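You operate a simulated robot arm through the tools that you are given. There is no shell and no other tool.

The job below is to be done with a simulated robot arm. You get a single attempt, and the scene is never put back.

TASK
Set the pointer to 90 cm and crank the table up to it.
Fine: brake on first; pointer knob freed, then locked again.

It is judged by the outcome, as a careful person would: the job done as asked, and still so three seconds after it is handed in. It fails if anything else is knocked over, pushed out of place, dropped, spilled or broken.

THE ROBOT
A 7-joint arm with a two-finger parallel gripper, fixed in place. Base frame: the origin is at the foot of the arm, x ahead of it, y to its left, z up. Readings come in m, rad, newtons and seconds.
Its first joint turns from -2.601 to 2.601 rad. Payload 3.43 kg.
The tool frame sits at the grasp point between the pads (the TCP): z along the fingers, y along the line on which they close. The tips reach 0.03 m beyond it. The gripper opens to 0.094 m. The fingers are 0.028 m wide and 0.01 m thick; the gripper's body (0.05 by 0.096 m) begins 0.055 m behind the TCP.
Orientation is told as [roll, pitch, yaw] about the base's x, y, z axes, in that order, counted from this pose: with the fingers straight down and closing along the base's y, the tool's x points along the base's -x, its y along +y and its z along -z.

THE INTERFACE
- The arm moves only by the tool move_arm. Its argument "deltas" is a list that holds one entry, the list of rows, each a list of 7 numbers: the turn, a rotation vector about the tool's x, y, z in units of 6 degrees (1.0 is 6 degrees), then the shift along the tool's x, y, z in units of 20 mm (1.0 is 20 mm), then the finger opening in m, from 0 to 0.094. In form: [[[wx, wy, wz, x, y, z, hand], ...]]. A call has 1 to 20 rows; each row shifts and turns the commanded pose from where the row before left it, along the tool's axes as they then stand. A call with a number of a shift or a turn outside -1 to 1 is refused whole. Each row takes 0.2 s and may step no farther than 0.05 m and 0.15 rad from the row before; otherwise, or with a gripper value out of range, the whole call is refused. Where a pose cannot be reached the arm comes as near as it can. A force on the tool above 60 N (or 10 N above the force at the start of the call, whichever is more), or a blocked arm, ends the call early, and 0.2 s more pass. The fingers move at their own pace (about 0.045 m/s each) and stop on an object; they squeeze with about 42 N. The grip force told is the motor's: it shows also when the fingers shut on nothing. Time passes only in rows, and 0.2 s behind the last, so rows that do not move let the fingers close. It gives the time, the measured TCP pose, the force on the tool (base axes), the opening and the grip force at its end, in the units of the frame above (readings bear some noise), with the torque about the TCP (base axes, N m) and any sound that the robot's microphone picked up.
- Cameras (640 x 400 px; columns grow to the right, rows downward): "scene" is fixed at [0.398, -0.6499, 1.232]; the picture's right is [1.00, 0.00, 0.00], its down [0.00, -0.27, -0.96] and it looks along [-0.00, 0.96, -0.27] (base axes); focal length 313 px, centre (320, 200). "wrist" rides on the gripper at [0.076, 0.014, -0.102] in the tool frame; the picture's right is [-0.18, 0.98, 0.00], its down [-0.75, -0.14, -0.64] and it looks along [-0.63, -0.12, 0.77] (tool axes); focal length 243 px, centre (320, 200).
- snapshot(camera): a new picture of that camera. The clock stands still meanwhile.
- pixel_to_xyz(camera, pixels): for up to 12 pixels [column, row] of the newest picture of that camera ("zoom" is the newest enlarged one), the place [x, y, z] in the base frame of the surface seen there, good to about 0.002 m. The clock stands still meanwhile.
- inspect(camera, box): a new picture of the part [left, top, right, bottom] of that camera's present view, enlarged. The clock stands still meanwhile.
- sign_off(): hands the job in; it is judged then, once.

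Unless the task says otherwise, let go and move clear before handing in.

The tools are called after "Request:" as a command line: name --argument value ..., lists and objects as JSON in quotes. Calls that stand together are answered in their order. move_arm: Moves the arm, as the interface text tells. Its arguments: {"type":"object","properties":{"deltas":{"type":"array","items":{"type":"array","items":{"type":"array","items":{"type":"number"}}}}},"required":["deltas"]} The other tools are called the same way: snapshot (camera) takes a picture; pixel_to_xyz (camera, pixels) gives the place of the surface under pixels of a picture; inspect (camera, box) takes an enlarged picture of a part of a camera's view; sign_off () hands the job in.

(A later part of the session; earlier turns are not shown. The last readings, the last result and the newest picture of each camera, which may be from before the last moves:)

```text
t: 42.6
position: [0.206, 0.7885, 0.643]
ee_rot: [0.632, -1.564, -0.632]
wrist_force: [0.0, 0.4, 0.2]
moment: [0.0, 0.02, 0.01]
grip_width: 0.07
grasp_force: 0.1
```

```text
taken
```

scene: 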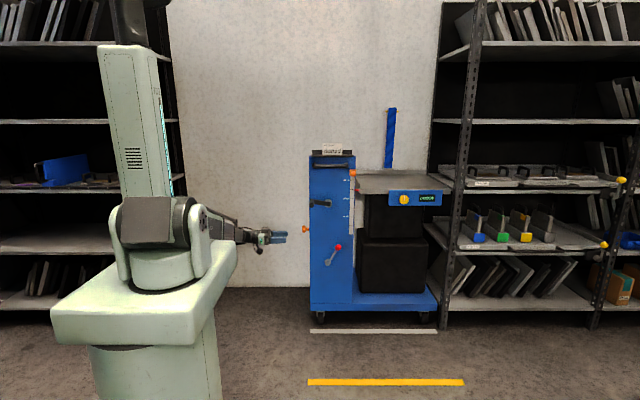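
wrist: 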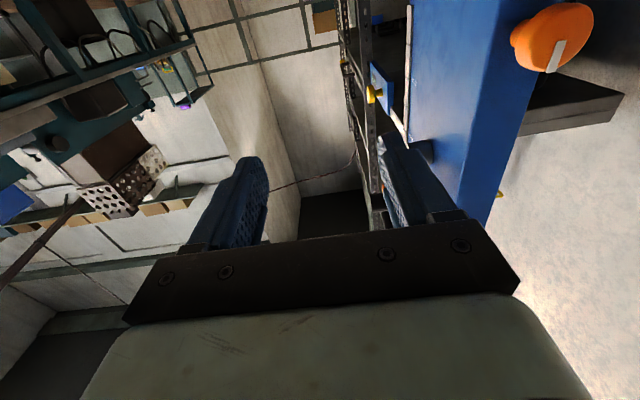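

The tool now faces +x, and the knob with its index mark is seen at (552,38), with a dark slab behind the column at (575,105). I'll check the slab's place for clearance.

Request:
pixel_to_xyz --camera "wrist" --pixels '[[575, 105], [615, 105], [530, 125], [550, 30], [580, 20], [565, 60], [500, 80], [470, 100], [525, 40], [498, 193]]'

Request:
inspect --camera "wrist" --box '[480, 0, 640, 110]'

```text
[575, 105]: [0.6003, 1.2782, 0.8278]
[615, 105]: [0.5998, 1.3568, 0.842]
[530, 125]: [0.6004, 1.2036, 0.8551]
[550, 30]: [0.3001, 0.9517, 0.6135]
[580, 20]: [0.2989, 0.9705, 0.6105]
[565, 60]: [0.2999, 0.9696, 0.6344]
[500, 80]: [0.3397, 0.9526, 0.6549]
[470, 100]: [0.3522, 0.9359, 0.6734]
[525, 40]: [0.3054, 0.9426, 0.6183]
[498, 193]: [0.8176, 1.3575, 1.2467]
```

```text
3.64 times, centred on (560, 55) of wrist
```

zoom: 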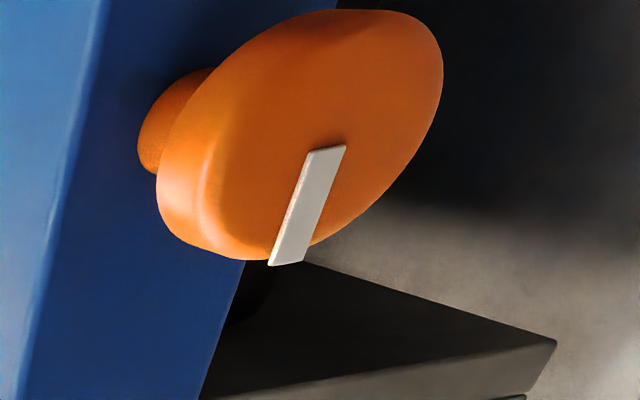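

The slab is the table itself (x≥0.6), so there is no clearance problem. I'll move sideways to line up with the knob's axis (y=0.960, z=0.620), still short of it.

Request:
move_arm --deltas '[[[0, 0, 0, 0.15, 1, 0, 0.07], [0, 0, 0, 0.15, 1, 0, 0.07], [0, 0, 0, 0.15, 1, 0, 0.07], [0, 0, 0, 0.15, 1, 0, 0.07], [0, 0, 0, 0.15, 1, 0, 0.07], [0, 0, 0, 0.15, 1, 0, 0.07], [0, 0, 0, 0.15, 1, 0, 0.07], [0, 0, 0, 0.1, 1, 0, 0.07], [0, 0, 0, 0, 0.6, 0, 0.07], [0, 0, 0, 0, 0, 0, 0.07]]]'

Request:
snapshot --camera "wrist"

Request:
snapshot --camera "scene"

```text
t: 44.8
position: [0.205, 0.9595, 0.621]
ee_rot: [0.49, -1.564, -0.489]
wrist_force: [0.8, 0.4, 0.3]
moment: [-0.02, -0.02, -0.02]
grip_width: 0.07
grasp_force: 0.0
```

```text
taken
```

wrist: 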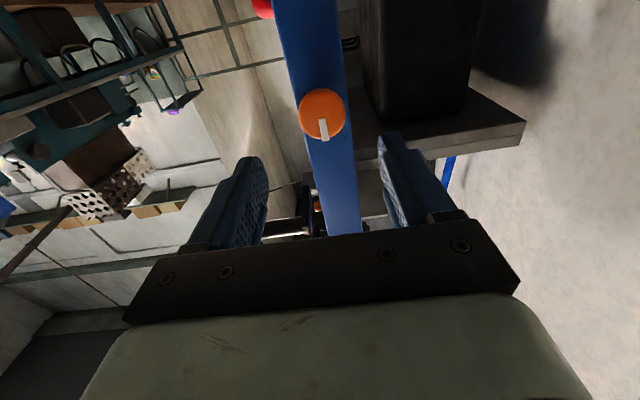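

```text
taken
```

scene: 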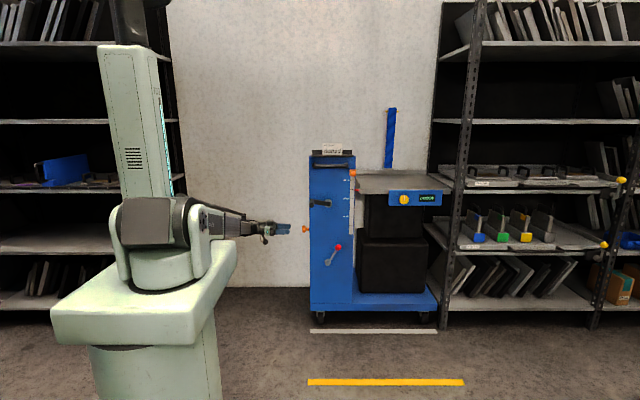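

The knob sits squarely between the fingers in the wrist view at (322,115). I'll measure its face for centring.

Request:
pixel_to_xyz --camera "wrist" --pixels '[[322, 115], [301, 115], [343, 115], [322, 92], [322, 137], [310, 200]]'

Request:
inspect --camera "wrist" --box '[280, 75, 360, 145]'

```text
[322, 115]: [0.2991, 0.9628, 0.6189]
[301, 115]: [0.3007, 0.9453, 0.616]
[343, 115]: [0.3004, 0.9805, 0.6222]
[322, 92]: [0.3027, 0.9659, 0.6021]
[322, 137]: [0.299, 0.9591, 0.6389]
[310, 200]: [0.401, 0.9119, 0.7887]
```

```text
5.71 times, centred on (320, 110) of wrist
```

zoom: 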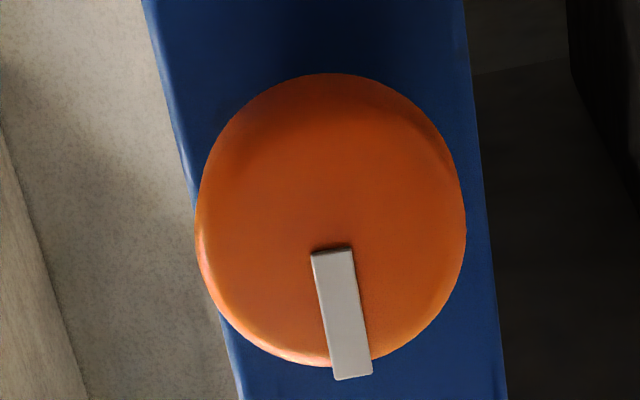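

The knob's centre is at y≈0.9625, z≈0.620. I'll advance 9.6 cm so the pads flank the disc, leaving the tips short of the column's side.

Request:
move_arm --deltas '[[[0, 0, 0, 0, 0.1, 1, 0.07], [0, 0, 0, 0, 0, 1, 0.07], [0, 0, 0, 0, 0, 1, 0.07], [0, 0, 0, 0, 0, 1, 0.07], [0, 0, 0, 0, 0, 0.8, 0.07], [0, 0, 0, 0, 0, 0, 0.07]]]'

Request:
snapshot --camera "wrist"

Request:
inspect --camera "scene" --box '[270, 205, 340, 255]'

```text
t: 46.2
position: [0.3046, 0.9633, 0.6209]
ee_rot: [0.491, -1.565, -0.493]
wrist_force: [-0.2, -0.2, -0.2]
moment: [-0.02, 0.03, 0.02]
grip_width: 0.07
grasp_force: 0.1
```

```text
taken
```

wrist: 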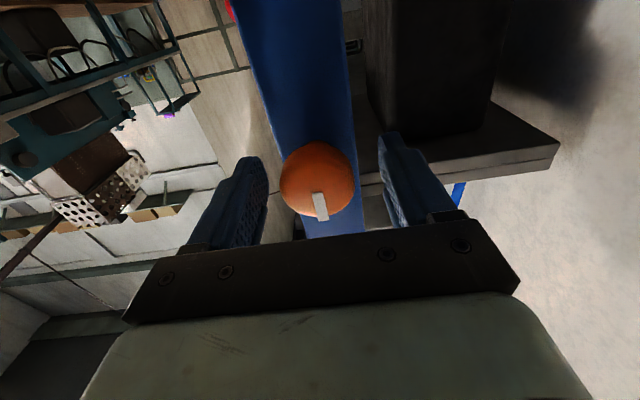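

```text
8.00 times, centred on (305, 230) of scene
```

zoom: 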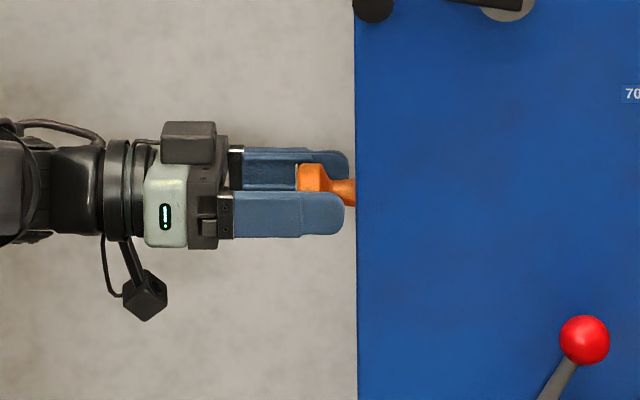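

The pads flank the knob on both sides with no contact. I'll close on it.

Request:
move_arm --deltas '[[[0, 0, 0, 0, 0, 0, 0.03], [0, 0, 0, 0, 0, 0, 0.03], [0, 0, 0, 0, 0, 0, 0.03], [0, 0, 0, 0, 0, 0, 0.03], [0, 0, 0, 0, 0, 0, 0.03]]]'

Request:
snapshot --camera "wrist"

```text
t: 47.4
position: [0.3042, 0.9612, 0.6217]
ee_rot: [0.448, -1.566, -0.452]
wrist_force: [-1.5, -18.2, -2.1]
moment: [-0.03, -0.18, -0.24]
grip_width: 0.0394
grasp_force: 44.5
```

```text
taken
```

wrist: 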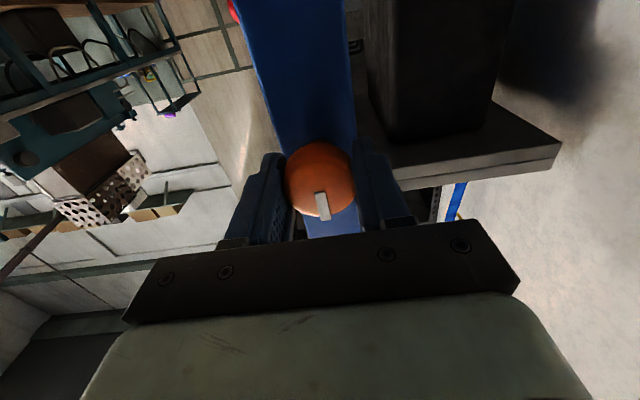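

The knob is held (width 0.0394 m) but with an 18 N sideways load, so I'm about 2 mm off centre. I'll relieve that, then try a small counter-clockwise turn (loosening).

Request:
move_arm --deltas '[[[0, 0, 0, 0, -0.08, 0, 0.03], [0, 0, 0, 0, 0, 0, 0.03]]]'

Request:
move_arm --deltas '[[[0, 0, -0.5, 0, 0, 0, 0.03], [0, 0, -0.5, 0, 0, 0, 0.03], [0, 0, -0.5, 0, 0, 0, 0.03], [0, 0, -0.5, 0, 0, 0, 0.03]]]'

Request:
snapshot --camera "wrist"

```text
t: 48.0
position: [0.3033, 0.9608, 0.6193]
ee_rot: [0.439, -1.564, -0.44]
wrist_force: [14.9, -5.3, -4.2]
moment: [-0.03, -0.28, -0.24]
grip_width: 0.0395
grasp_force: 45.0
```

```text
t: 49.0
position: [0.3015, 0.9603, 0.6212]
ee_rot: [-1.538, -1.363, 1.539]
wrist_force: [38.3, 4.7, -4.0]
moment: [-0.04, 0.02, 0.02]
grip_width: 0.0398
grasp_force: 45.1
```

```text
taken
```

wrist: 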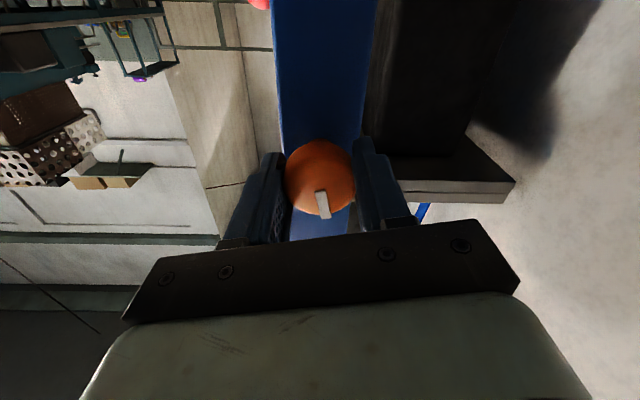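

The index mark stayed fixed relative to the fingers (both at about (320,193)–(327,217)), so the knob turned 12° with almost no torque, though there's a 38 N axial pull from drift. I'll ease forward 2 mm and continue counter-clockwise.

Request:
move_arm --deltas '[[[0, 0, 0, 0, 0, 0.1, 0.03], [0, 0, 0, 0, 0, 0, 0.03]]]'

Request:
move_arm --deltas '[[[0, 0, -0.5, 0, 0, 0, 0.03], [0, 0, -0.5, 0, 0, 0, 0.03], [0, 0, -0.5, 0, 0, 0, 0.03], [0, 0, -0.5, 0, 0, 0, 0.03]]]'

Request:
snapshot --camera "wrist"

Request:
inspect --camera "scene" --box '[290, 130, 450, 230]'

```text
t: 49.6
position: [0.3011, 0.9603, 0.6221]
ee_rot: [-1.541, -1.364, 1.539]
wrist_force: [15.0, 3.7, -7.6]
moment: [-0.02, 0.1, -0.03]
grip_width: 0.0393
grasp_force: 45.1
```

```text
t: 50.6
position: [0.3019, 0.9595, 0.6209]
ee_rot: [-1.556, -1.154, 1.558]
wrist_force: [-3.8, 4.9, -6.8]
moment: [0.02, 0.87, -0.27]
grip_width: 0.0395
grasp_force: 44.7
```

```text
taken
```

wrist: 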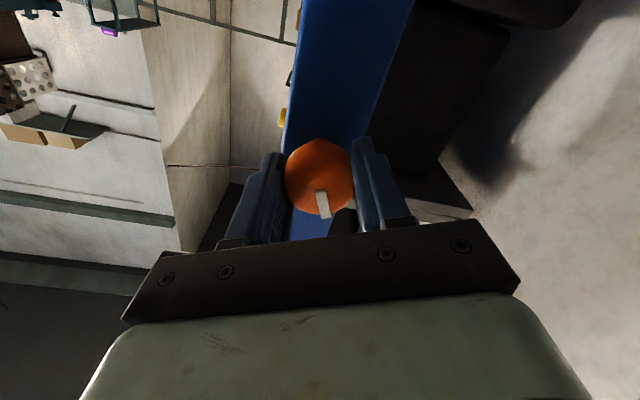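

```text
4.00 times, centred on (370, 180) of scene
```

zoom: 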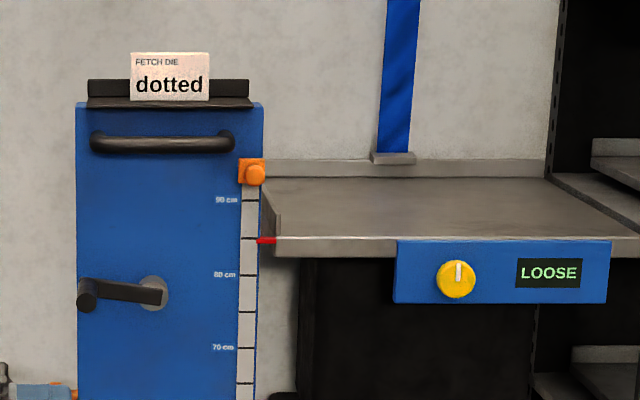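

The knob has followed 24° so far with near-zero torque about its axis. I'll keep turning counter-clockwise and check after another 30°.

Request:
move_arm --deltas '[[[0, 0, -1, 0, 0, 0, 0.03], [0, 0, -1, 0, 0, 0, 0.03], [0, 0, -1, 0, 0, 0, 0.03], [0, 0, -1, 0, 0, 0, 0.03], [0, 0, -1, 0, 0, 0, 0.03], [0, 0, 0, 0, 0, 0, 0.03]]]'

Request:
snapshot --camera "wrist"

```text
t: 52.0
position: [0.303, 0.9598, 0.6207]
ee_rot: [-1.563, -0.631, 1.567]
wrist_force: [-24.5, 3.9, -9.6]
moment: [0.0, 0.26, -0.15]
grip_width: 0.0396
grasp_force: 44.9
```

```text
taken
```

wrist: 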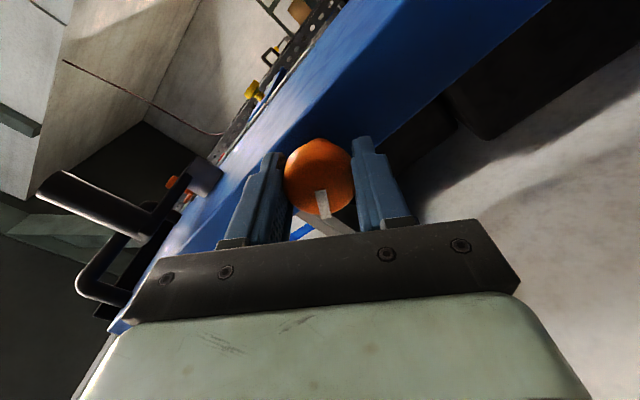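

The knob has turned about 54° with the grip (mark still at (318,193)), and a −24 N axial push has built up. I'll ease back 1.5 mm and turn on to 90°.

Request:
move_arm --deltas '[[[0, 0, 0, 0, 0, -0.07, 0.03], [0, 0, -1, 0, 0, 0, 0.03], [0, 0, -1, 0, 0, 0, 0.03], [0, 0, -1, 0, 0, 0, 0.03], [0, 0, 0, 0, 0, 0, 0.03]]]'

Request:
move_arm --deltas '[[[0, 0, -1, 0, 0, 0, 0.03], [0, 0, -1, 0, 0, 0, 0.03], [0, 0, -1, 0, 0, 0, 0.03], [0, 0, 0, 0, 0, 0, 0.03]]]'

Request:
snapshot --camera "wrist"

Request:
inspect --camera "scene" --box '[290, 130, 450, 230]'

```text
t: 53.2
position: [0.3018, 0.9585, 0.6195]
ee_rot: [-1.564, -0.316, 1.567]
wrist_force: [-11.5, -1.1, -10.7]
moment: [-0.01, -0.15, -0.13]
grip_width: 0.0397
grasp_force: 44.9
```

```text
t: 54.2
position: [0.3017, 0.9595, 0.6204]
ee_rot: [-1.564, -0.002, 1.569]
wrist_force: [-3.1, -3.0, -14.4]
moment: [-0.04, 0.12, -1.16]
grip_width: 0.0397
grasp_force: 44.6
```

```text
taken
```

wrist: 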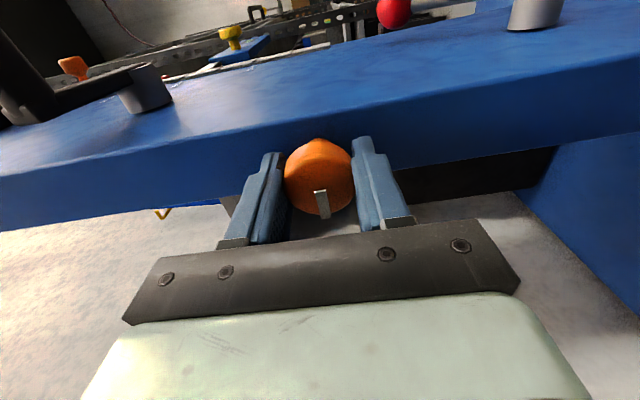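

```text
4.00 times, centred on (370, 180) of scene
```

zoom: 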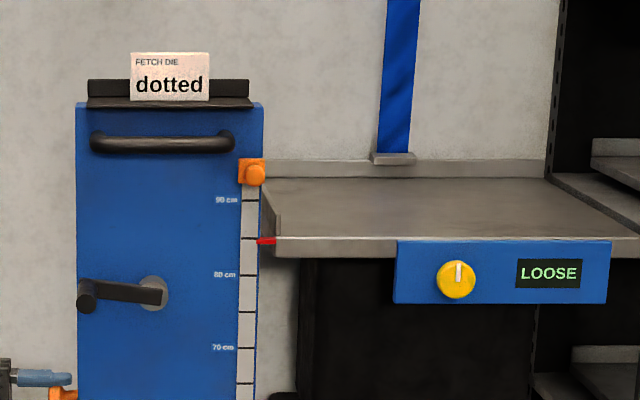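

The knob has gone 90° counter-clockwise with the mark now pointing to +y, and torque is still near zero. I'll turn 12° further to feel for a stop.

Request:
move_arm --deltas '[[[0, 0, -0.5, 0, 0, 0, 0.03], [0, 0, -0.5, 0, 0, 0, 0.03], [0, 0, -0.5, 0, 0, 0, 0.03], [0, 0, -0.5, 0, 0, 0, 0.03], [0, 0, 0, 0, 0, 0, 0.03]]]'

Request:
snapshot --camera "wrist"

```text
t: 55.4
position: [0.3028, 0.9596, 0.6199]
ee_rot: [-1.563, 0.208, 1.572]
wrist_force: [7.2, 4.6, -17.6]
moment: [0.87, 0.37, 0.43]
grip_width: 0.0392
grasp_force: 44.9
```

```text
taken
```

wrist: 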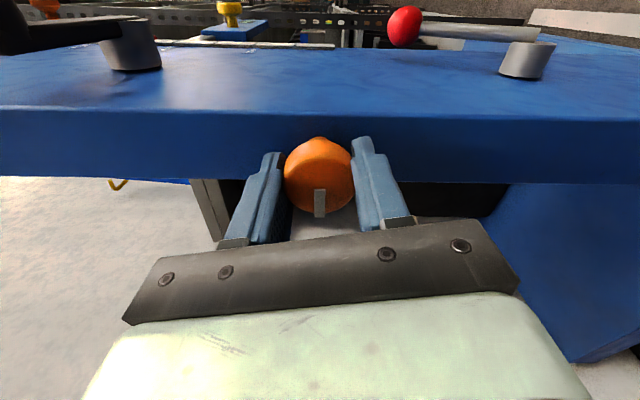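

A torque of 0.87 N·m appeared and the mark slipped in the grip (now (319,190)–(319,217)), so the knob is at its counter-clockwise stop after about 90° — freed. I'll let go and back out.

Request:
move_arm --deltas '[[[0, 0, 0, 0, 0, 0, 0.07], [0, 0, 0, 0, 0, 0, 0.07], [0, 0, 0, 0, 0, 0, 0.07], [0, 0, 0, 0, 0, -1, 0.07], [0, 0, 0, 0, 0, -1, 0.07], [0, 0, 0, 0, 0, -1, 0.07], [0, 0, 0, 0, 0, -1, 0.07], [0, 0, 0, 0, 0, -1, 0.07], [0, 0, 0, 0, 0, 0, 0.07]]]'

Request:
snapshot --camera "wrist"

Request:
inspect --camera "scene" --box '[338, 160, 378, 185]'

```text
t: 57.4
position: [0.2037, 0.9591, 0.6226]
ee_rot: [-1.565, 0.206, 1.574]
wrist_force: [-0.2, -0.5, -0.2]
moment: [0.03, 0.02, 0.01]
grip_width: 0.0698
grasp_force: 0.1
```

```text
taken
```

wrist: 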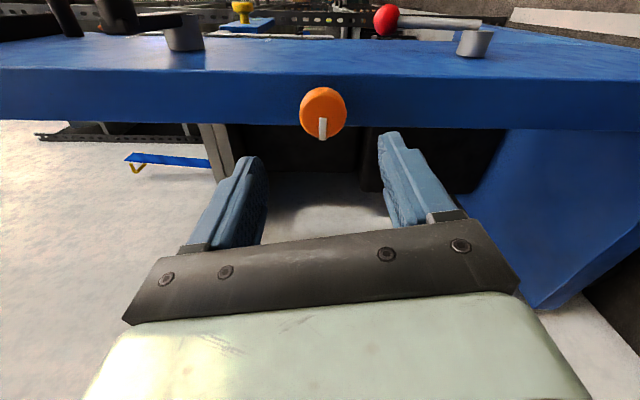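

```text
16.00 times, centred on (358, 172) of scene
```

zoom: 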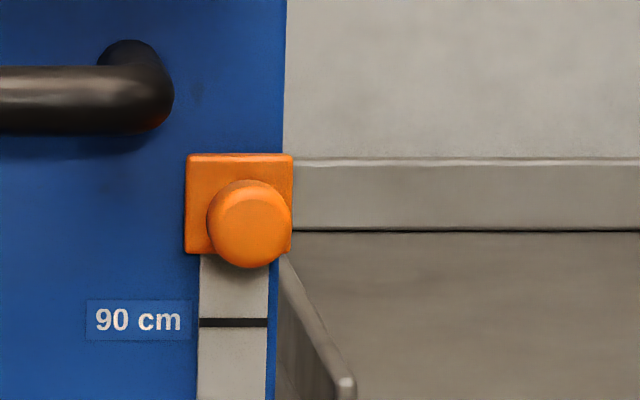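

The knob's mark now points to +y as seen from its face, and I'm clear of it. Comparing zooms, the table's back rail seems a touch lower (rows 152→157), so I'll recheck the red mark and the cart position with the same boxes as before.

Request:
inspect --camera "scene" --box '[290, 180, 370, 230]'

Request:
inspect --camera "scene" --box '[290, 140, 370, 190]'

Request:
inspect --camera "scene" --box '[300, 295, 350, 335]'

Request:
inspect --camera "scene" --box '[380, 180, 460, 230]'

```text
8.00 times, centred on (330, 205) of scene
```

zoom: 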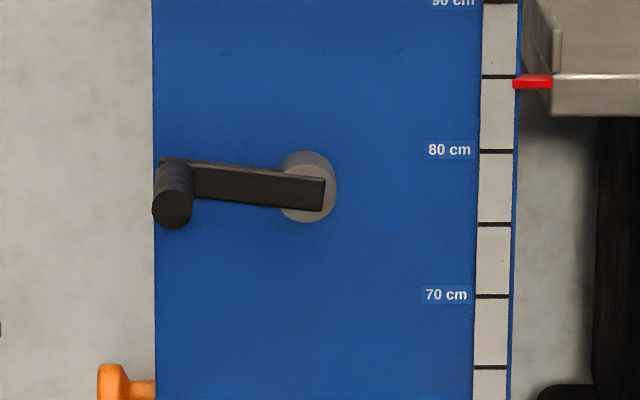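

```text
8.00 times, centred on (330, 165) of scene
```

zoom: 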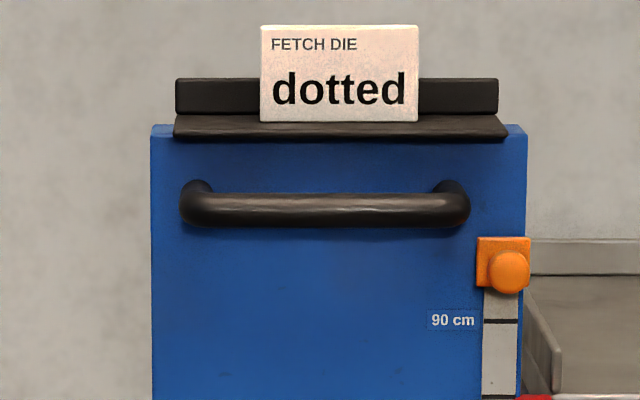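

```text
10.00 times, centred on (325, 315) of scene
```

zoom: 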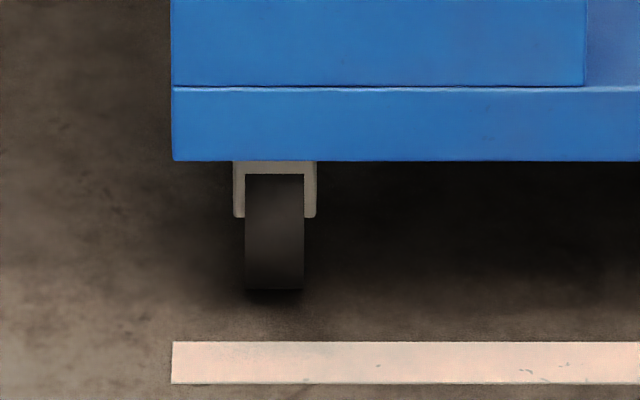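

```text
8.00 times, centred on (420, 205) of scene
```

zoom: 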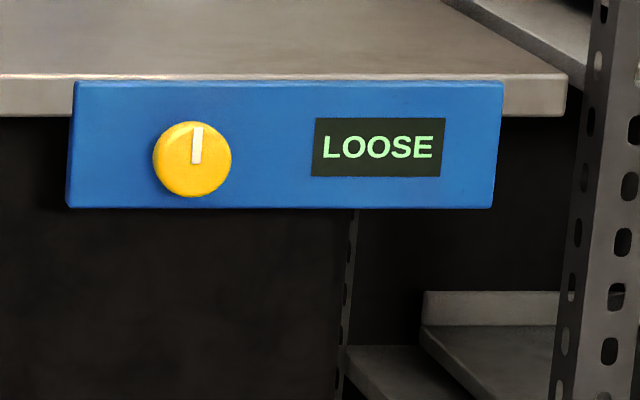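

The red mark moved from zoom row 78 to 82 and the crank handle sagged slightly, so the table may be creeping down. I'll wait two seconds and compare again to learn whether it is still sinking.

Request:
move_arm --deltas '[[[0, 0, 0, 0, 0, 0, 0.07], [0, 0, 0, 0, 0, 0, 0.07], [0, 0, 0, 0, 0, 0, 0.07], [0, 0, 0, 0, 0, 0, 0.07], [0, 0, 0, 0, 0, 0, 0.07], [0, 0, 0, 0, 0, 0, 0.07], [0, 0, 0, 0, 0, 0, 0.07], [0, 0, 0, 0, 0, 0, 0.07], [0, 0, 0, 0, 0, 0, 0.07], [0, 0, 0, 0, 0, 0, 0.07], [0, 0, 0, 0, 0, 0, 0.07], [0, 0, 0, 0, 0, 0, 0.07], [0, 0, 0, 0, 0, 0, 0.07], [0, 0, 0, 0, 0, 0, 0.07], [0, 0, 0, 0, 0, 0, 0.07]]]'

Request:
inspect --camera "scene" --box '[290, 180, 370, 230]'

Request:
inspect --camera "scene" --box '[338, 160, 378, 185]'

```text
t: 60.6
position: [0.2042, 0.9587, 0.6223]
ee_rot: [-1.564, 0.205, 1.573]
wrist_force: [0.5, 0.7, 0.3]
moment: [-0.02, -0.04, -0.01]
grip_width: 0.07
grasp_force: 0.1
```

```text
8.00 times, centred on (330, 205) of scene
```

zoom: 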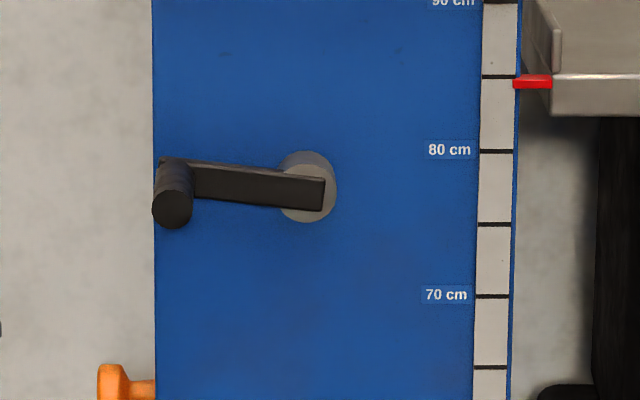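

```text
16.00 times, centred on (358, 172) of scene
```

zoom: 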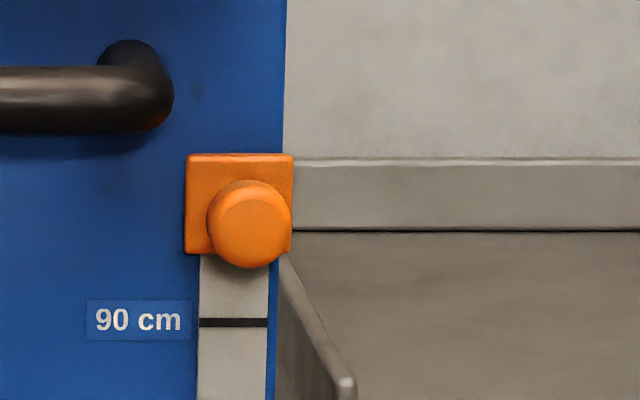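

After 3 s nothing has changed (red mark row 82, handle row 228, pointer unchanged), so the table is steady now. Next I'll square up the roll (+12°), move back from the knob toward −y, and begin swinging to face +y directly.

Request:
move_arm --deltas '[[[0, 0, 1, 0, 0, 0, 0.07], [0, 0, 0.97, 0, 0, 0, 0.07], [0, 0, 0, 1, 0, 0, 0.07], [0, 0, 0, 1, 0, 0, 0.07], [0, 0, 0, 1, 0, 0, 0.07], [0, 0, 0, 1, 0, 0, 0.07], [0, 0, 0, 1, 0, 0, 0.07], [0, 0, 0, 1, 0, 0, 0.07], [0, 0, 0, 1, 0, 0, 0.07], [0, 0, 0, 1, 0, 0, 0.07], [0, 0, 0, 1, 0, 0, 0.07], [0, 0, 0, 1, 0, 0, 0.07], [0, 0, 0, 1, 0, 0, 0.07]]]'

Request:
move_arm --deltas '[[[0, -1, 0, 0, 0, 0, 0.07], [0, -1, 0, 0, 0, 0, 0.07], [0, -1, 0, 0, 0, 0, 0.07], [0, -1, 0, 0, 0, 0, 0.07], [0, -1, 0, 0, 0, 0, 0.07]]]'

Request:
snapshot --camera "scene"

```text
t: 63.4
position: [0.2, 0.7399, 0.6216]
ee_rot: [-1.566, 0.001, 1.571]
wrist_force: [0.7, -0.6, 0.1]
moment: [-0.02, 0.01, 0.02]
grip_width: 0.0703
grasp_force: 0.0
```

```text
t: 64.6
position: [0.2023, 0.7396, 0.6206]
ee_rot: [-1.565, -0.002, 2.097]
wrist_force: [-0.6, 0.4, 0.2]
moment: [0.01, 0.0, 0.0]
grip_width: 0.0701
grasp_force: 0.2
```

```text
taken
```

scene: 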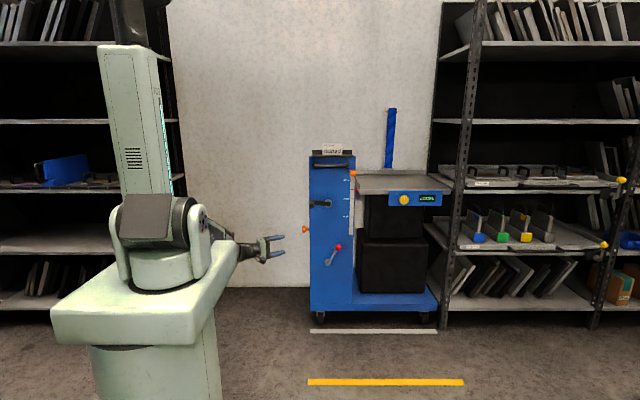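

The swing toward +y is working (yaw 1.571→2.097). I'll complete the remaining 60°.

Request:
move_arm --deltas '[[[0, -1, 0, 0, 0, 0, 0.07], [0, -1, 0, 0, 0, 0, 0.07], [0, -1, 0, 0, 0, 0, 0.07], [0, -1, 0, 0, 0, 0, 0.07], [0, -1, 0, 0, 0, 0, 0.07], [0, -1, 0, 0, 0, 0, 0.07], [0, -1, 0, 0, 0, 0, 0.07], [0, -1, 0, 0, 0, 0, 0.07], [0, -1, 0, 0, 0, 0, 0.07], [0, -1, 0, 0, 0, 0, 0.07]]]'

Request:
snapshot --camera "scene"

Request:
snapshot --camera "wrist"

```text
t: 66.8
position: [0.2016, 0.7392, 0.6217]
ee_rot: [-1.568, -0.004, 2.823]
wrist_force: [0.4, 1.4, -0.3]
moment: [0.0, 0.0, 0.0]
grip_width: 0.0701
grasp_force: 0.1
out of reach, approached as far as the arm can: row 8, 9, 10
```

```text
taken
```

scene: 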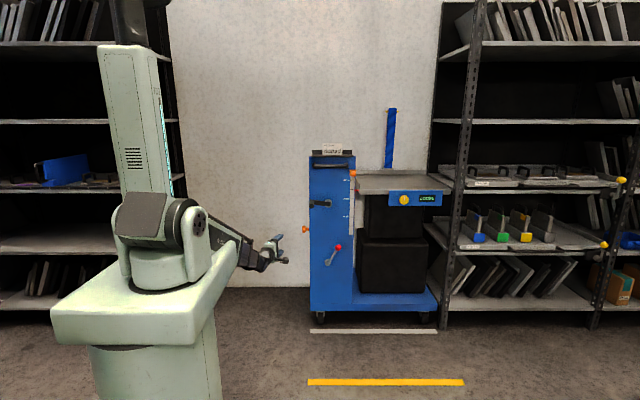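

```text
taken
```

wrist: 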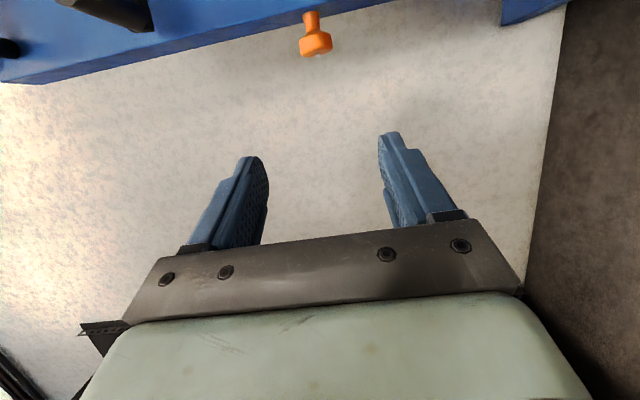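

The direct swing stopped at yaw 2.82 (18° short of +y), so this wrist branch can't face the pointer. I'll go back to facing +x, undo the roll, and come round via pointing down as before.

Request:
move_arm --deltas '[[[0, 1, 0, 0, 0, 0, 0.07], [0, 1, 0, 0, 0, 0, 0.07], [0, 1, 0, 0, 0, 0, 0.07], [0, 1, 0, 0, 0, 0, 0.07], [0, 1, 0, 0, 0, 0, 0.07], [0, 1, 0, 0, 0, 0, 0.07], [0, 1, 0, 0, 0, 0, 0.07], [0, 1, 0, 0, 0, 0, 0.07], [0, 1, 0, 0, 0, 0, 0.07], [0, 1, 0, 0, 0, 0, 0.07], [0, 1, 0, 0, 0, 0, 0.07], [0, 0.95, 0, 0, 0, 0, 0.07], [0, 0, 1, 0, 0, 0, 0.07], [0, 0, 1, 0, 0, 0, 0.07], [0, 0, 1, 0, 0, 0, 0.07], [0, 0, 1, 0, 0, 0, 0.07], [0, 0, 1, 0, 0, 0, 0.07], [0, 0, 1, 0, 0, 0, 0.07], [0, 0, 1, 0, 0, 0, 0.07], [0, 0, 1, 0, 0, 0, 0.07]]]'

Request:
move_arm --deltas '[[[0, 0, 1, 0, 0, 0, 0.07], [0, 0, 1, 0, 0, 0, 0.07], [0, 0, 1, 0, 0, 0, 0.07], [0, 0, 1, 0, 0, 0, 0.07], [0, 0, 1, 0, 0, 0, 0.07], [0, 0, 1, 0, 0, 0, 0.07], [0, 0, 1, 0, 0, 0, 0.07], [0, 0, 0, 0, 0, 0, 0.07]]]'

```text
t: 71.0
position: [0.202, 0.74, 0.6213]
ee_rot: [-1.561, -0.837, 1.564]
wrist_force: [-0.1, 0.5, -0.4]
moment: [-0.02, -0.02, 0.02]
grip_width: 0.0701
grasp_force: 0.1
```

```text
t: 72.8
position: [0.2027, 0.7391, 0.621]
ee_rot: [0.048, -1.567, -0.049]
wrist_force: [0.3, -0.4, 0.1]
moment: [0.01, -0.01, 0.0]
grip_width: 0.0703
grasp_force: 0.0
```

The tool faces +x again with the roll undone (pitch −1.567). Now I'll tip to pointing down, and start rolling toward +y.

Request:
move_arm --deltas '[[[0, 1, 0, 0, 0, 0, 0.07], [0, 1, 0, 0, 0, 0, 0.07], [0, 1, 0, 0, 0, 0, 0.07], [0, 1, 0, 0, 0, 0, 0.07], [0, 1, 0, 0, 0, 0, 0.07], [0, 1, 0, 0, 0, 0, 0.07], [0, 1, 0, 0, 0, 0, 0.07], [0, 1, 0, 0, 0, 0, 0.07], [0, 1, 0, 0, 0, 0, 0.07], [0, 1, 0, 0, 0, 0, 0.07], [0, 1, 0, 0, 0, 0, 0.07], [0, 1, 0, 0, 0, 0, 0.07], [0, 1, 0, 0, 0, 0, 0.07], [0, 1, 0, 0, 0, 0, 0.07], [0, 1, 0, 0, 0, 0, 0.07]]]'

Request:
move_arm --deltas '[[[-1, 0, 0, 0, 0, 0, 0.07], [-1, 0, 0, 0, 0, 0, 0.07], [-1, 0, 0, 0, 0, 0, 0.07], [-1, 0, 0, 0, 0, 0, 0.07], [-1, 0, 0, 0, 0, 0, 0.07], [-1, 0, 0, 0, 0, 0, 0.07], [-1, 0, 0, 0, 0, 0, 0.07], [-1, 0, 0, 0, 0, 0, 0.07], [-1, 0, 0, 0, 0, 0, 0.07], [-1, 0, 0, 0, 0, 0, 0.07], [-1, 0, 0, 0, 0, 0, 0.07], [-1, 0, 0, 0, 0, 0, 0.07], [-1, 0, 0, 0, 0, 0, 0.07], [-1, 0, 0, 0, 0, 0, 0.07], [-1, 0, 0, 0, 0, 0, 0.07]]]'

```text
t: 76.0
position: [0.2016, 0.7403, 0.6214]
ee_rot: [-0.002, 0.007, 0.001]
wrist_force: [0.9, -0.4, -0.2]
moment: [-0.02, -0.04, -0.01]
grip_width: 0.07
grasp_force: 0.1
```

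```text
t: 79.2
position: [0.2034, 0.7385, 0.622]
ee_rot: [1.57, 0.006, -0.001]
wrist_force: [0.4, -0.5, 0.0]
moment: [-0.01, 0.01, -0.01]
grip_width: 0.0701
grasp_force: 0.1
```

The tool faces +y again at (0.203, 0.739, 0.622). I'll move diagonally up and right to stand in front of the pointer at about (0.565, 0.74, 0.94).

Request:
move_arm --deltas '[[[0, 0, 0, -1, 0.88, 0, 0.07], [0, 0, 0, -1, 0.88, 0, 0.07], [0, 0, 0, -1, 0.88, 0, 0.07], [0, 0, 0, -1, 0.88, 0, 0.07], [0, 0, 0, -1, 0.88, 0, 0.07], [0, 0, 0, -1, 0.88, 0, 0.07], [0, 0, 0, -1, 0.88, 0, 0.07], [0, 0, 0, -1, 0.88, 0, 0.07], [0, 0, 0, -1, 0.88, 0, 0.07], [0, 0, 0, -1, 0.88, 0, 0.07], [0, 0, 0, -1, 0.88, 0, 0.07], [0, 0, 0, -1, 0.88, 0, 0.07], [0, 0, 0, -1, 0.88, 0, 0.07], [0, 0, 0, -1, 0.88, 0, 0.07], [0, 0, 0, -1, 0.88, 0, 0.07], [0, 0, 0, -1, 0.88, 0, 0.07], [0, 0, 0, -1, 0.88, 0, 0.07], [0, 0, 0, -1, 0.88, 0, 0.07]]]'

Request:
snapshot --camera "wrist"

Request:
snapshot --camera "scene"

```text
t: 83.0
position: [0.5648, 0.7403, 0.9354]
ee_rot: [1.568, 0.008, 0.0]
wrist_force: [-0.5, -0.3, -0.3]
moment: [0.02, 0.0, 0.0]
grip_width: 0.0701
grasp_force: 0.0
```

```text
taken
```

wrist: 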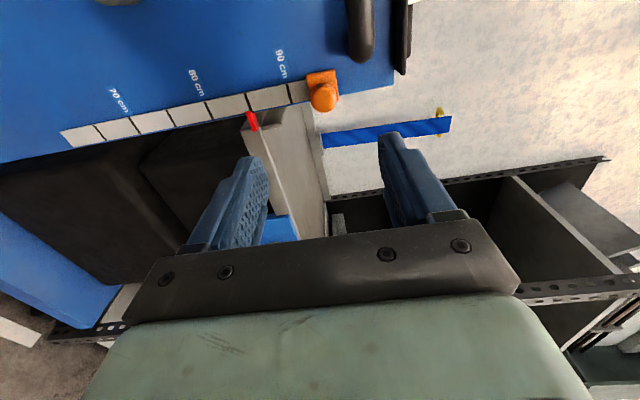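

```text
taken
```

scene: 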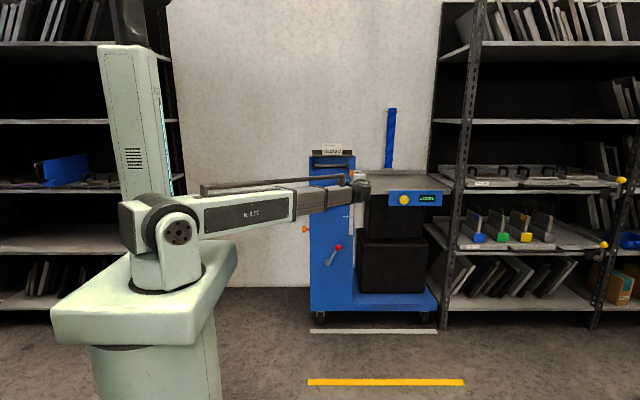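

The wrist view shows the whole scale, the red table tab at (252,122) and the pointer with its boss at (323,90). I'll enlarge and measure them.

Request:
inspect --camera "wrist" --box '[220, 50, 360, 140]'

Request:
pixel_to_xyz --camera "wrist" --pixels '[[323, 97], [318, 78], [335, 75], [310, 85], [290, 92], [248, 103], [206, 112], [252, 122], [246, 113], [258, 130], [330, 95], [322, 85]]'

```text
4.44 times, centred on (290, 95) of wrist
```

zoom: 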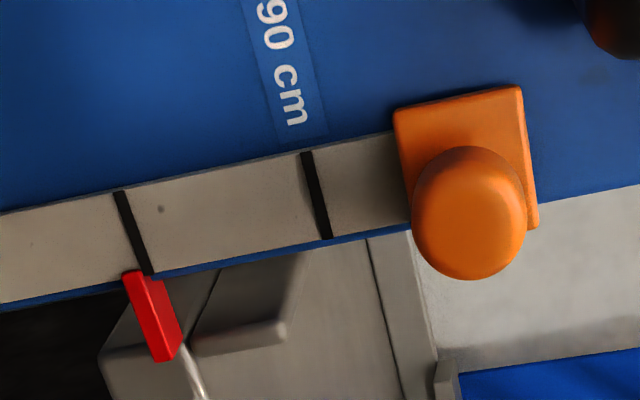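

```text
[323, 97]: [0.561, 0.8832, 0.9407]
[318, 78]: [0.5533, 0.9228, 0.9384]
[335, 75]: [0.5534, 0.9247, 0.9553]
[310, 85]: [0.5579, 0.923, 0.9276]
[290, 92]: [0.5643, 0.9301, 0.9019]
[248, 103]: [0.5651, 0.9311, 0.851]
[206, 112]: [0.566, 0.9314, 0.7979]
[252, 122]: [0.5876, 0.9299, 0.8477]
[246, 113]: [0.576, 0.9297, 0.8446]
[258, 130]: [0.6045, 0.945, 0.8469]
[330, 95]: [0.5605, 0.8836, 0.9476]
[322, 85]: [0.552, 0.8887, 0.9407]
```

I'll measure the pointer plate's edges, boss and the red tab's edges precisely in this zoom.

Request:
pixel_to_xyz --camera "zoom" --pixels '[[398, 120], [404, 160], [518, 100], [528, 160], [465, 105], [318, 195], [133, 235], [470, 230], [420, 230], [522, 215], [470, 275], [440, 160]]'

Request:
pixel_to_xyz --camera "zoom" --pixels '[[138, 300], [150, 330], [160, 300], [175, 335], [145, 278], [165, 350], [132, 280], [172, 345], [470, 160], [394, 112], [520, 88], [536, 215]]'

```text
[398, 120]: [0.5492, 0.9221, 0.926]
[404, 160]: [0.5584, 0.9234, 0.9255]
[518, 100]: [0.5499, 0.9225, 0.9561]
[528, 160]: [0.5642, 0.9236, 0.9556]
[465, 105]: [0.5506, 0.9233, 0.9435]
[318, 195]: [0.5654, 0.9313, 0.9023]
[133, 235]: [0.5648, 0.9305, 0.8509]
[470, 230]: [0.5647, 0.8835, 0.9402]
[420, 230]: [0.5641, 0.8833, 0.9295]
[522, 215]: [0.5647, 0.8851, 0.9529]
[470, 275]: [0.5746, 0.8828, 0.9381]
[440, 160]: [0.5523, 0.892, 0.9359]
```

```text
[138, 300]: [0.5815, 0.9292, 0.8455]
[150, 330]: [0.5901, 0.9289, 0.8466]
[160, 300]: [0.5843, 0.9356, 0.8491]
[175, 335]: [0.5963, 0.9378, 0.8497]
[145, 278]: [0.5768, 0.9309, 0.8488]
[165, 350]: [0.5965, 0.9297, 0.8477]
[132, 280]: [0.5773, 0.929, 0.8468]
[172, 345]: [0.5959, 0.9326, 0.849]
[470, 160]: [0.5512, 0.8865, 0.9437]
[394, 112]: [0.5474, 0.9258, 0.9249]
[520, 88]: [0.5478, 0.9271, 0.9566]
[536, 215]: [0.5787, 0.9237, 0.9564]
```

The pointer plate spans z 0.925–0.9565 with its centre and boss at (0.5645, –, 0.9405), i.e. about 94 cm; ticks read z=cm; the red tab is at about 84.7 cm. I'll approach the boss with fingers above and below it.

Request:
move_arm --deltas '[[[0, 0, 0, 0, 0.25, 1, 0.05], [0, 0, 0, 0, 0, 1, 0.05], [0, 0, 0, 0, 0, 1, 0.05], [0, 0, 0, 0, 0, 1, 0.05], [0, 0, 0, 0, 0, 1, 0.05], [0, 0, 0, 0, 0, 0, 0.05]]]'

Request:
snapshot --camera "wrist"

```text
t: 84.4
position: [0.5632, 0.8415, 0.9415]
ee_rot: [1.571, 0.006, 0.001]
wrist_force: [0.5, 0.0, -0.2]
moment: [-0.03, 0.01, -0.03]
grip_width: 0.0501
grasp_force: 0.1
```

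```text
taken
```

wrist: 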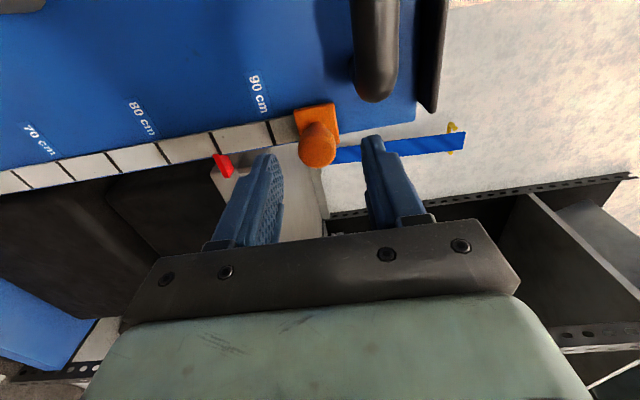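

The boss at (318,145) lies between the fingers. I'll advance the last 4 cm.

Request:
move_arm --deltas '[[[0, 0, 0, 0, 0, 0.7, 0.05], [0, 0, 0, 0, 0, 0.7, 0.05], [0, 0, 0, 0, 0, 0.7, 0.05], [0, 0, 0, 0, 0, 0, 0.05]]]'

Request:
snapshot --camera "wrist"

```text
t: 85.4
position: [0.5637, 0.8839, 0.9404]
ee_rot: [1.568, 0.006, 0.001]
wrist_force: [-0.1, -0.1, -0.7]
moment: [0.01, -0.01, -0.03]
grip_width: 0.05
grasp_force: 0.0
```

```text
taken
```

wrist: 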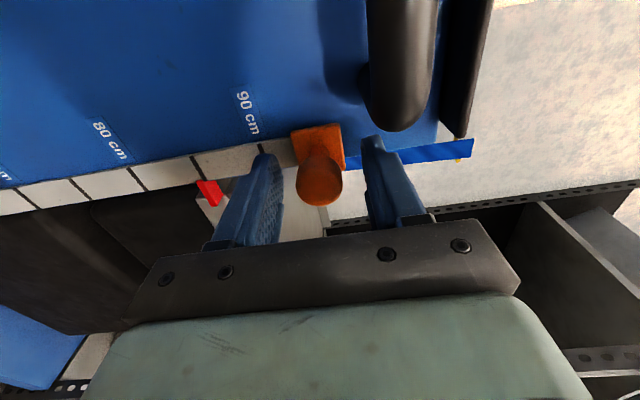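

The fingers straddle the boss with no contact. I'll close on it.

Request:
move_arm --deltas '[[[0, 0, 0, 0, 0, 0, 0.015], [0, 0, 0, 0, 0, 0, 0.015], [0, 0, 0, 0, 0, 0, 0.015], [0, 0, 0, 0, 0, 0, 0.015]]]'

Request:
move_arm --deltas '[[[0, 0, 0, 0, -0.1, 0, 0.015], [0, 0, 0, 0, -0.1, 0, 0.015], [0, 0, 0, 0, 0, 0, 0.015]]]'

```text
t: 86.4
position: [0.5638, 0.8837, 0.9395]
ee_rot: [1.57, 0.004, 0.0]
wrist_force: [-0.8, -1.1, -5.1]
moment: [-0.1, 0.04, -0.13]
grip_width: 0.0253
grasp_force: 45.1
```

```text
t: 87.2
position: [0.5636, 0.8826, 0.9353]
ee_rot: [1.57, 0.007, 0.0]
wrist_force: [0.3, 4.4, 2.3]
moment: [0.06, 0.03, -0.02]
grip_width: 0.0257
grasp_force: 45.4
```

The pointer slid 4 mm down with only about 2 N, confirming the side knob was its lock. I'll slide it down to about 90 cm.

Request:
move_arm --deltas '[[[0, 0, 0, 0, -0.35, 0, 0.015], [0, 0, 0, 0, -0.35, 0, 0.015], [0, 0, 0, 0, -0.35, 0, 0.015], [0, 0, 0, 0, -0.35, 0, 0.015], [0, 0, 0, 0, -0.35, 0, 0.015], [0, 0, 0, 0, 0, 0, 0.015]]]'

Request:
snapshot --camera "wrist"

Request:
inspect --camera "wrist" --box '[200, 90, 400, 220]'

```text
t: 88.6
position: [0.5624, 0.8822, 0.9018]
ee_rot: [1.57, 0.008, -0.004]
wrist_force: [6.9, 7.1, 0.9]
moment: [0.0, 0.03, 1.14]
grip_width: 0.0255
grasp_force: 44.7
```

```text
taken
```

wrist: 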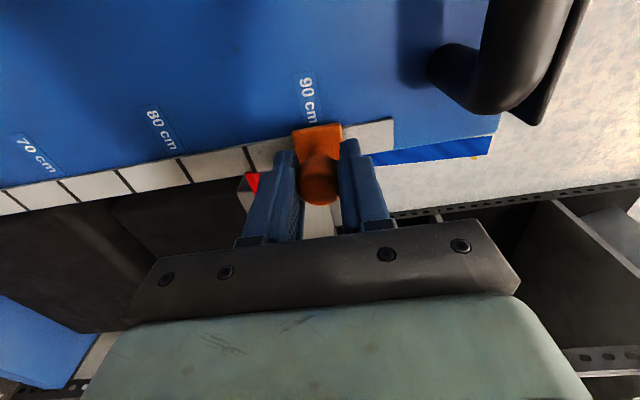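

```text
3.08 times, centred on (300, 155) of wrist
```

zoom: 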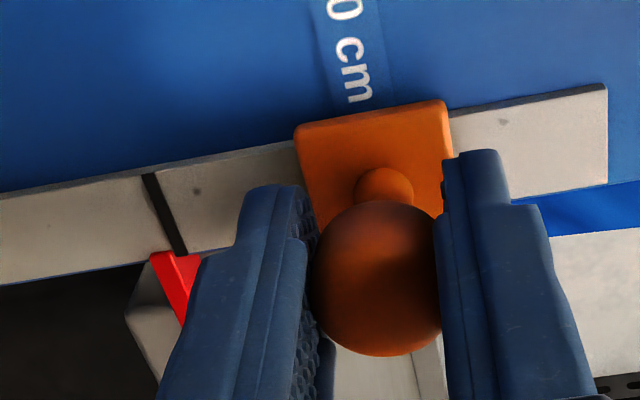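

The pointer plate now covers the 90 cm tick (plate edges at zoom (297,130) and (447,105)). I'll measure its edges.

Request:
pixel_to_xyz --camera "zoom" --pixels '[[299, 135], [304, 160], [310, 190], [443, 108], [447, 130], [449, 145], [165, 215], [370, 120], [360, 70]]'

Request:
inspect --camera "scene" --box '[338, 160, 378, 185]'

```text
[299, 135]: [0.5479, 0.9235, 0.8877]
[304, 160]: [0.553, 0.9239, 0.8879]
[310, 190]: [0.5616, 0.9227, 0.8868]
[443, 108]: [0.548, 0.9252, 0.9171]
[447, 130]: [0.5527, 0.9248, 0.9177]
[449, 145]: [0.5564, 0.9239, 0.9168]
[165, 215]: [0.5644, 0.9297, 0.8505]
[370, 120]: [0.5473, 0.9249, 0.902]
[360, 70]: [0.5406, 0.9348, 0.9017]
```

```text
16.00 times, centred on (358, 172) of scene
```

zoom: 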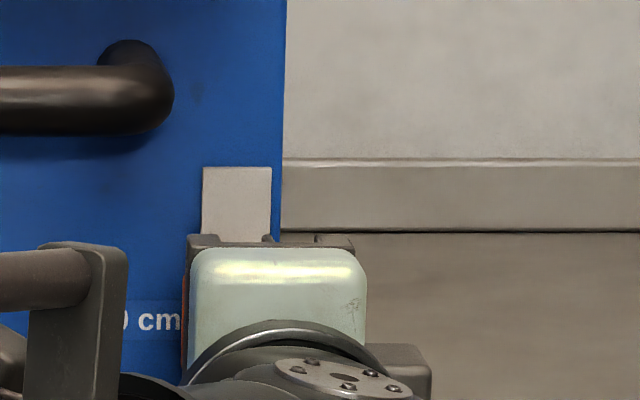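

The plate's centre measures about 0.902 m, with a wrist-camera bias of +0.8 mm (the start value of 94.0 cm was read as 0.9408). I'll ease it down another 1.4 mm.

Request:
move_arm --deltas '[[[0, 0, 0, 0, -0.07, 0, 0.015], [0, 0, 0, 0, 0, 0, 0.015], [0, 0, 0, 0, 0, 0, 0.015]]]'

Request:
inspect --camera "wrist" --box '[200, 90, 400, 220]'

Request:
pixel_to_xyz --camera "zoom" --pixels '[[299, 135], [304, 160], [310, 190], [443, 108], [447, 130], [449, 145], [295, 140], [301, 170], [448, 115], [452, 140]]'

```text
t: 89.4
position: [0.5626, 0.8815, 0.8987]
ee_rot: [1.57, 0.005, -0.003]
wrist_force: [2.4, 6.0, 1.1]
moment: [0.03, -0.01, -0.58]
grip_width: 0.0253
grasp_force: 45.1
```

```text
3.08 times, centred on (300, 155) of wrist
```

zoom: 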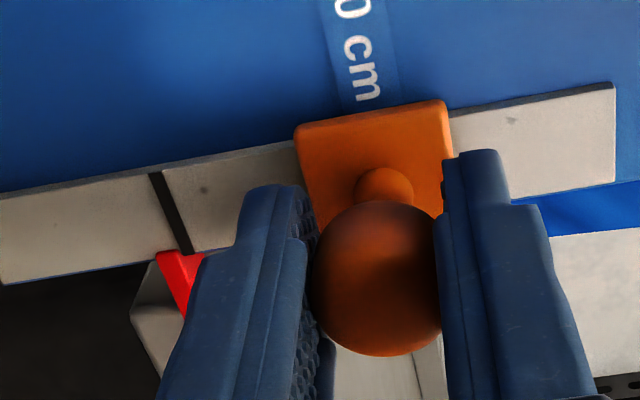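

```text
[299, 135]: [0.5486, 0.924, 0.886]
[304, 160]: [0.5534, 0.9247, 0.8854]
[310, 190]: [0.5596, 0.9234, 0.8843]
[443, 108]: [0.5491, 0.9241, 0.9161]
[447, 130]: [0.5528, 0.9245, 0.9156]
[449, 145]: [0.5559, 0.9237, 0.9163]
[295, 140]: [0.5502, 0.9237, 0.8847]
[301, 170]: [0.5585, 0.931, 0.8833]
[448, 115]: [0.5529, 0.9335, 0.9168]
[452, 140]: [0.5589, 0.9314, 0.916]
```

The plate's centre now measures about 0.9006 (≈0.900 after bias). I'll open gently and back straight out, then verify with the scene camera.

Request:
move_arm --deltas '[[[0, 0, 0, 0, 0, 0, 0.05], [0, 0, 0, 0, 0, 0, 0.05], [0, 0, 0, 0, 0, 0, 0.05], [0, 0, 0, 0, 0, -1, 0.05], [0, 0, 0, 0, 0, -1, 0.05], [0, 0, 0, 0, 0, -1, 0.05], [0, 0, 0, 0, 0, -1, 0.05], [0, 0, 0, 0, 0, -1, 0.05], [0, 0, 0, 0, 0, -1, 0.05], [0, 0, 0, 0, 0, -1, 0.05]]]'

Request:
snapshot --camera "wrist"

Request:
inspect --camera "wrist" --box '[220, 50, 360, 140]'

```text
t: 91.6
position: [0.5658, 0.7442, 0.8998]
ee_rot: [1.569, 0.006, 0.0]
wrist_force: [0.0, -1.1, 0.7]
moment: [-0.01, 0.01, 0.0]
grip_width: 0.0503
grasp_force: 0.2
```

```text
taken
```

wrist: 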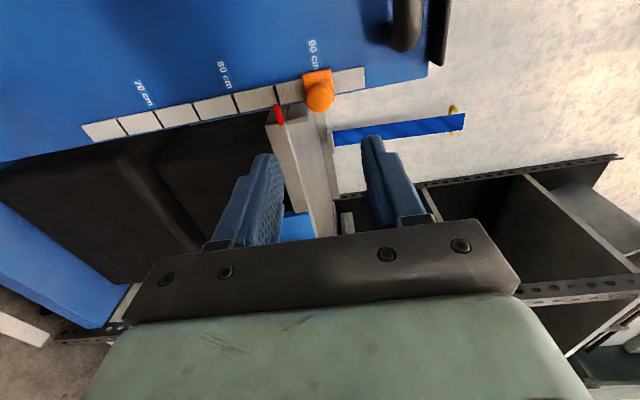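

```text
4.44 times, centred on (290, 95) of wrist
```

zoom: 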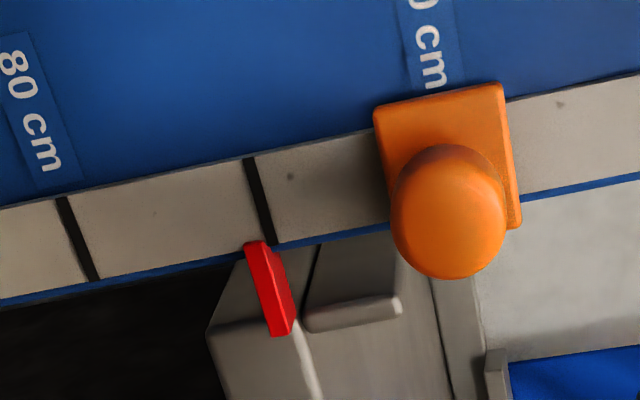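

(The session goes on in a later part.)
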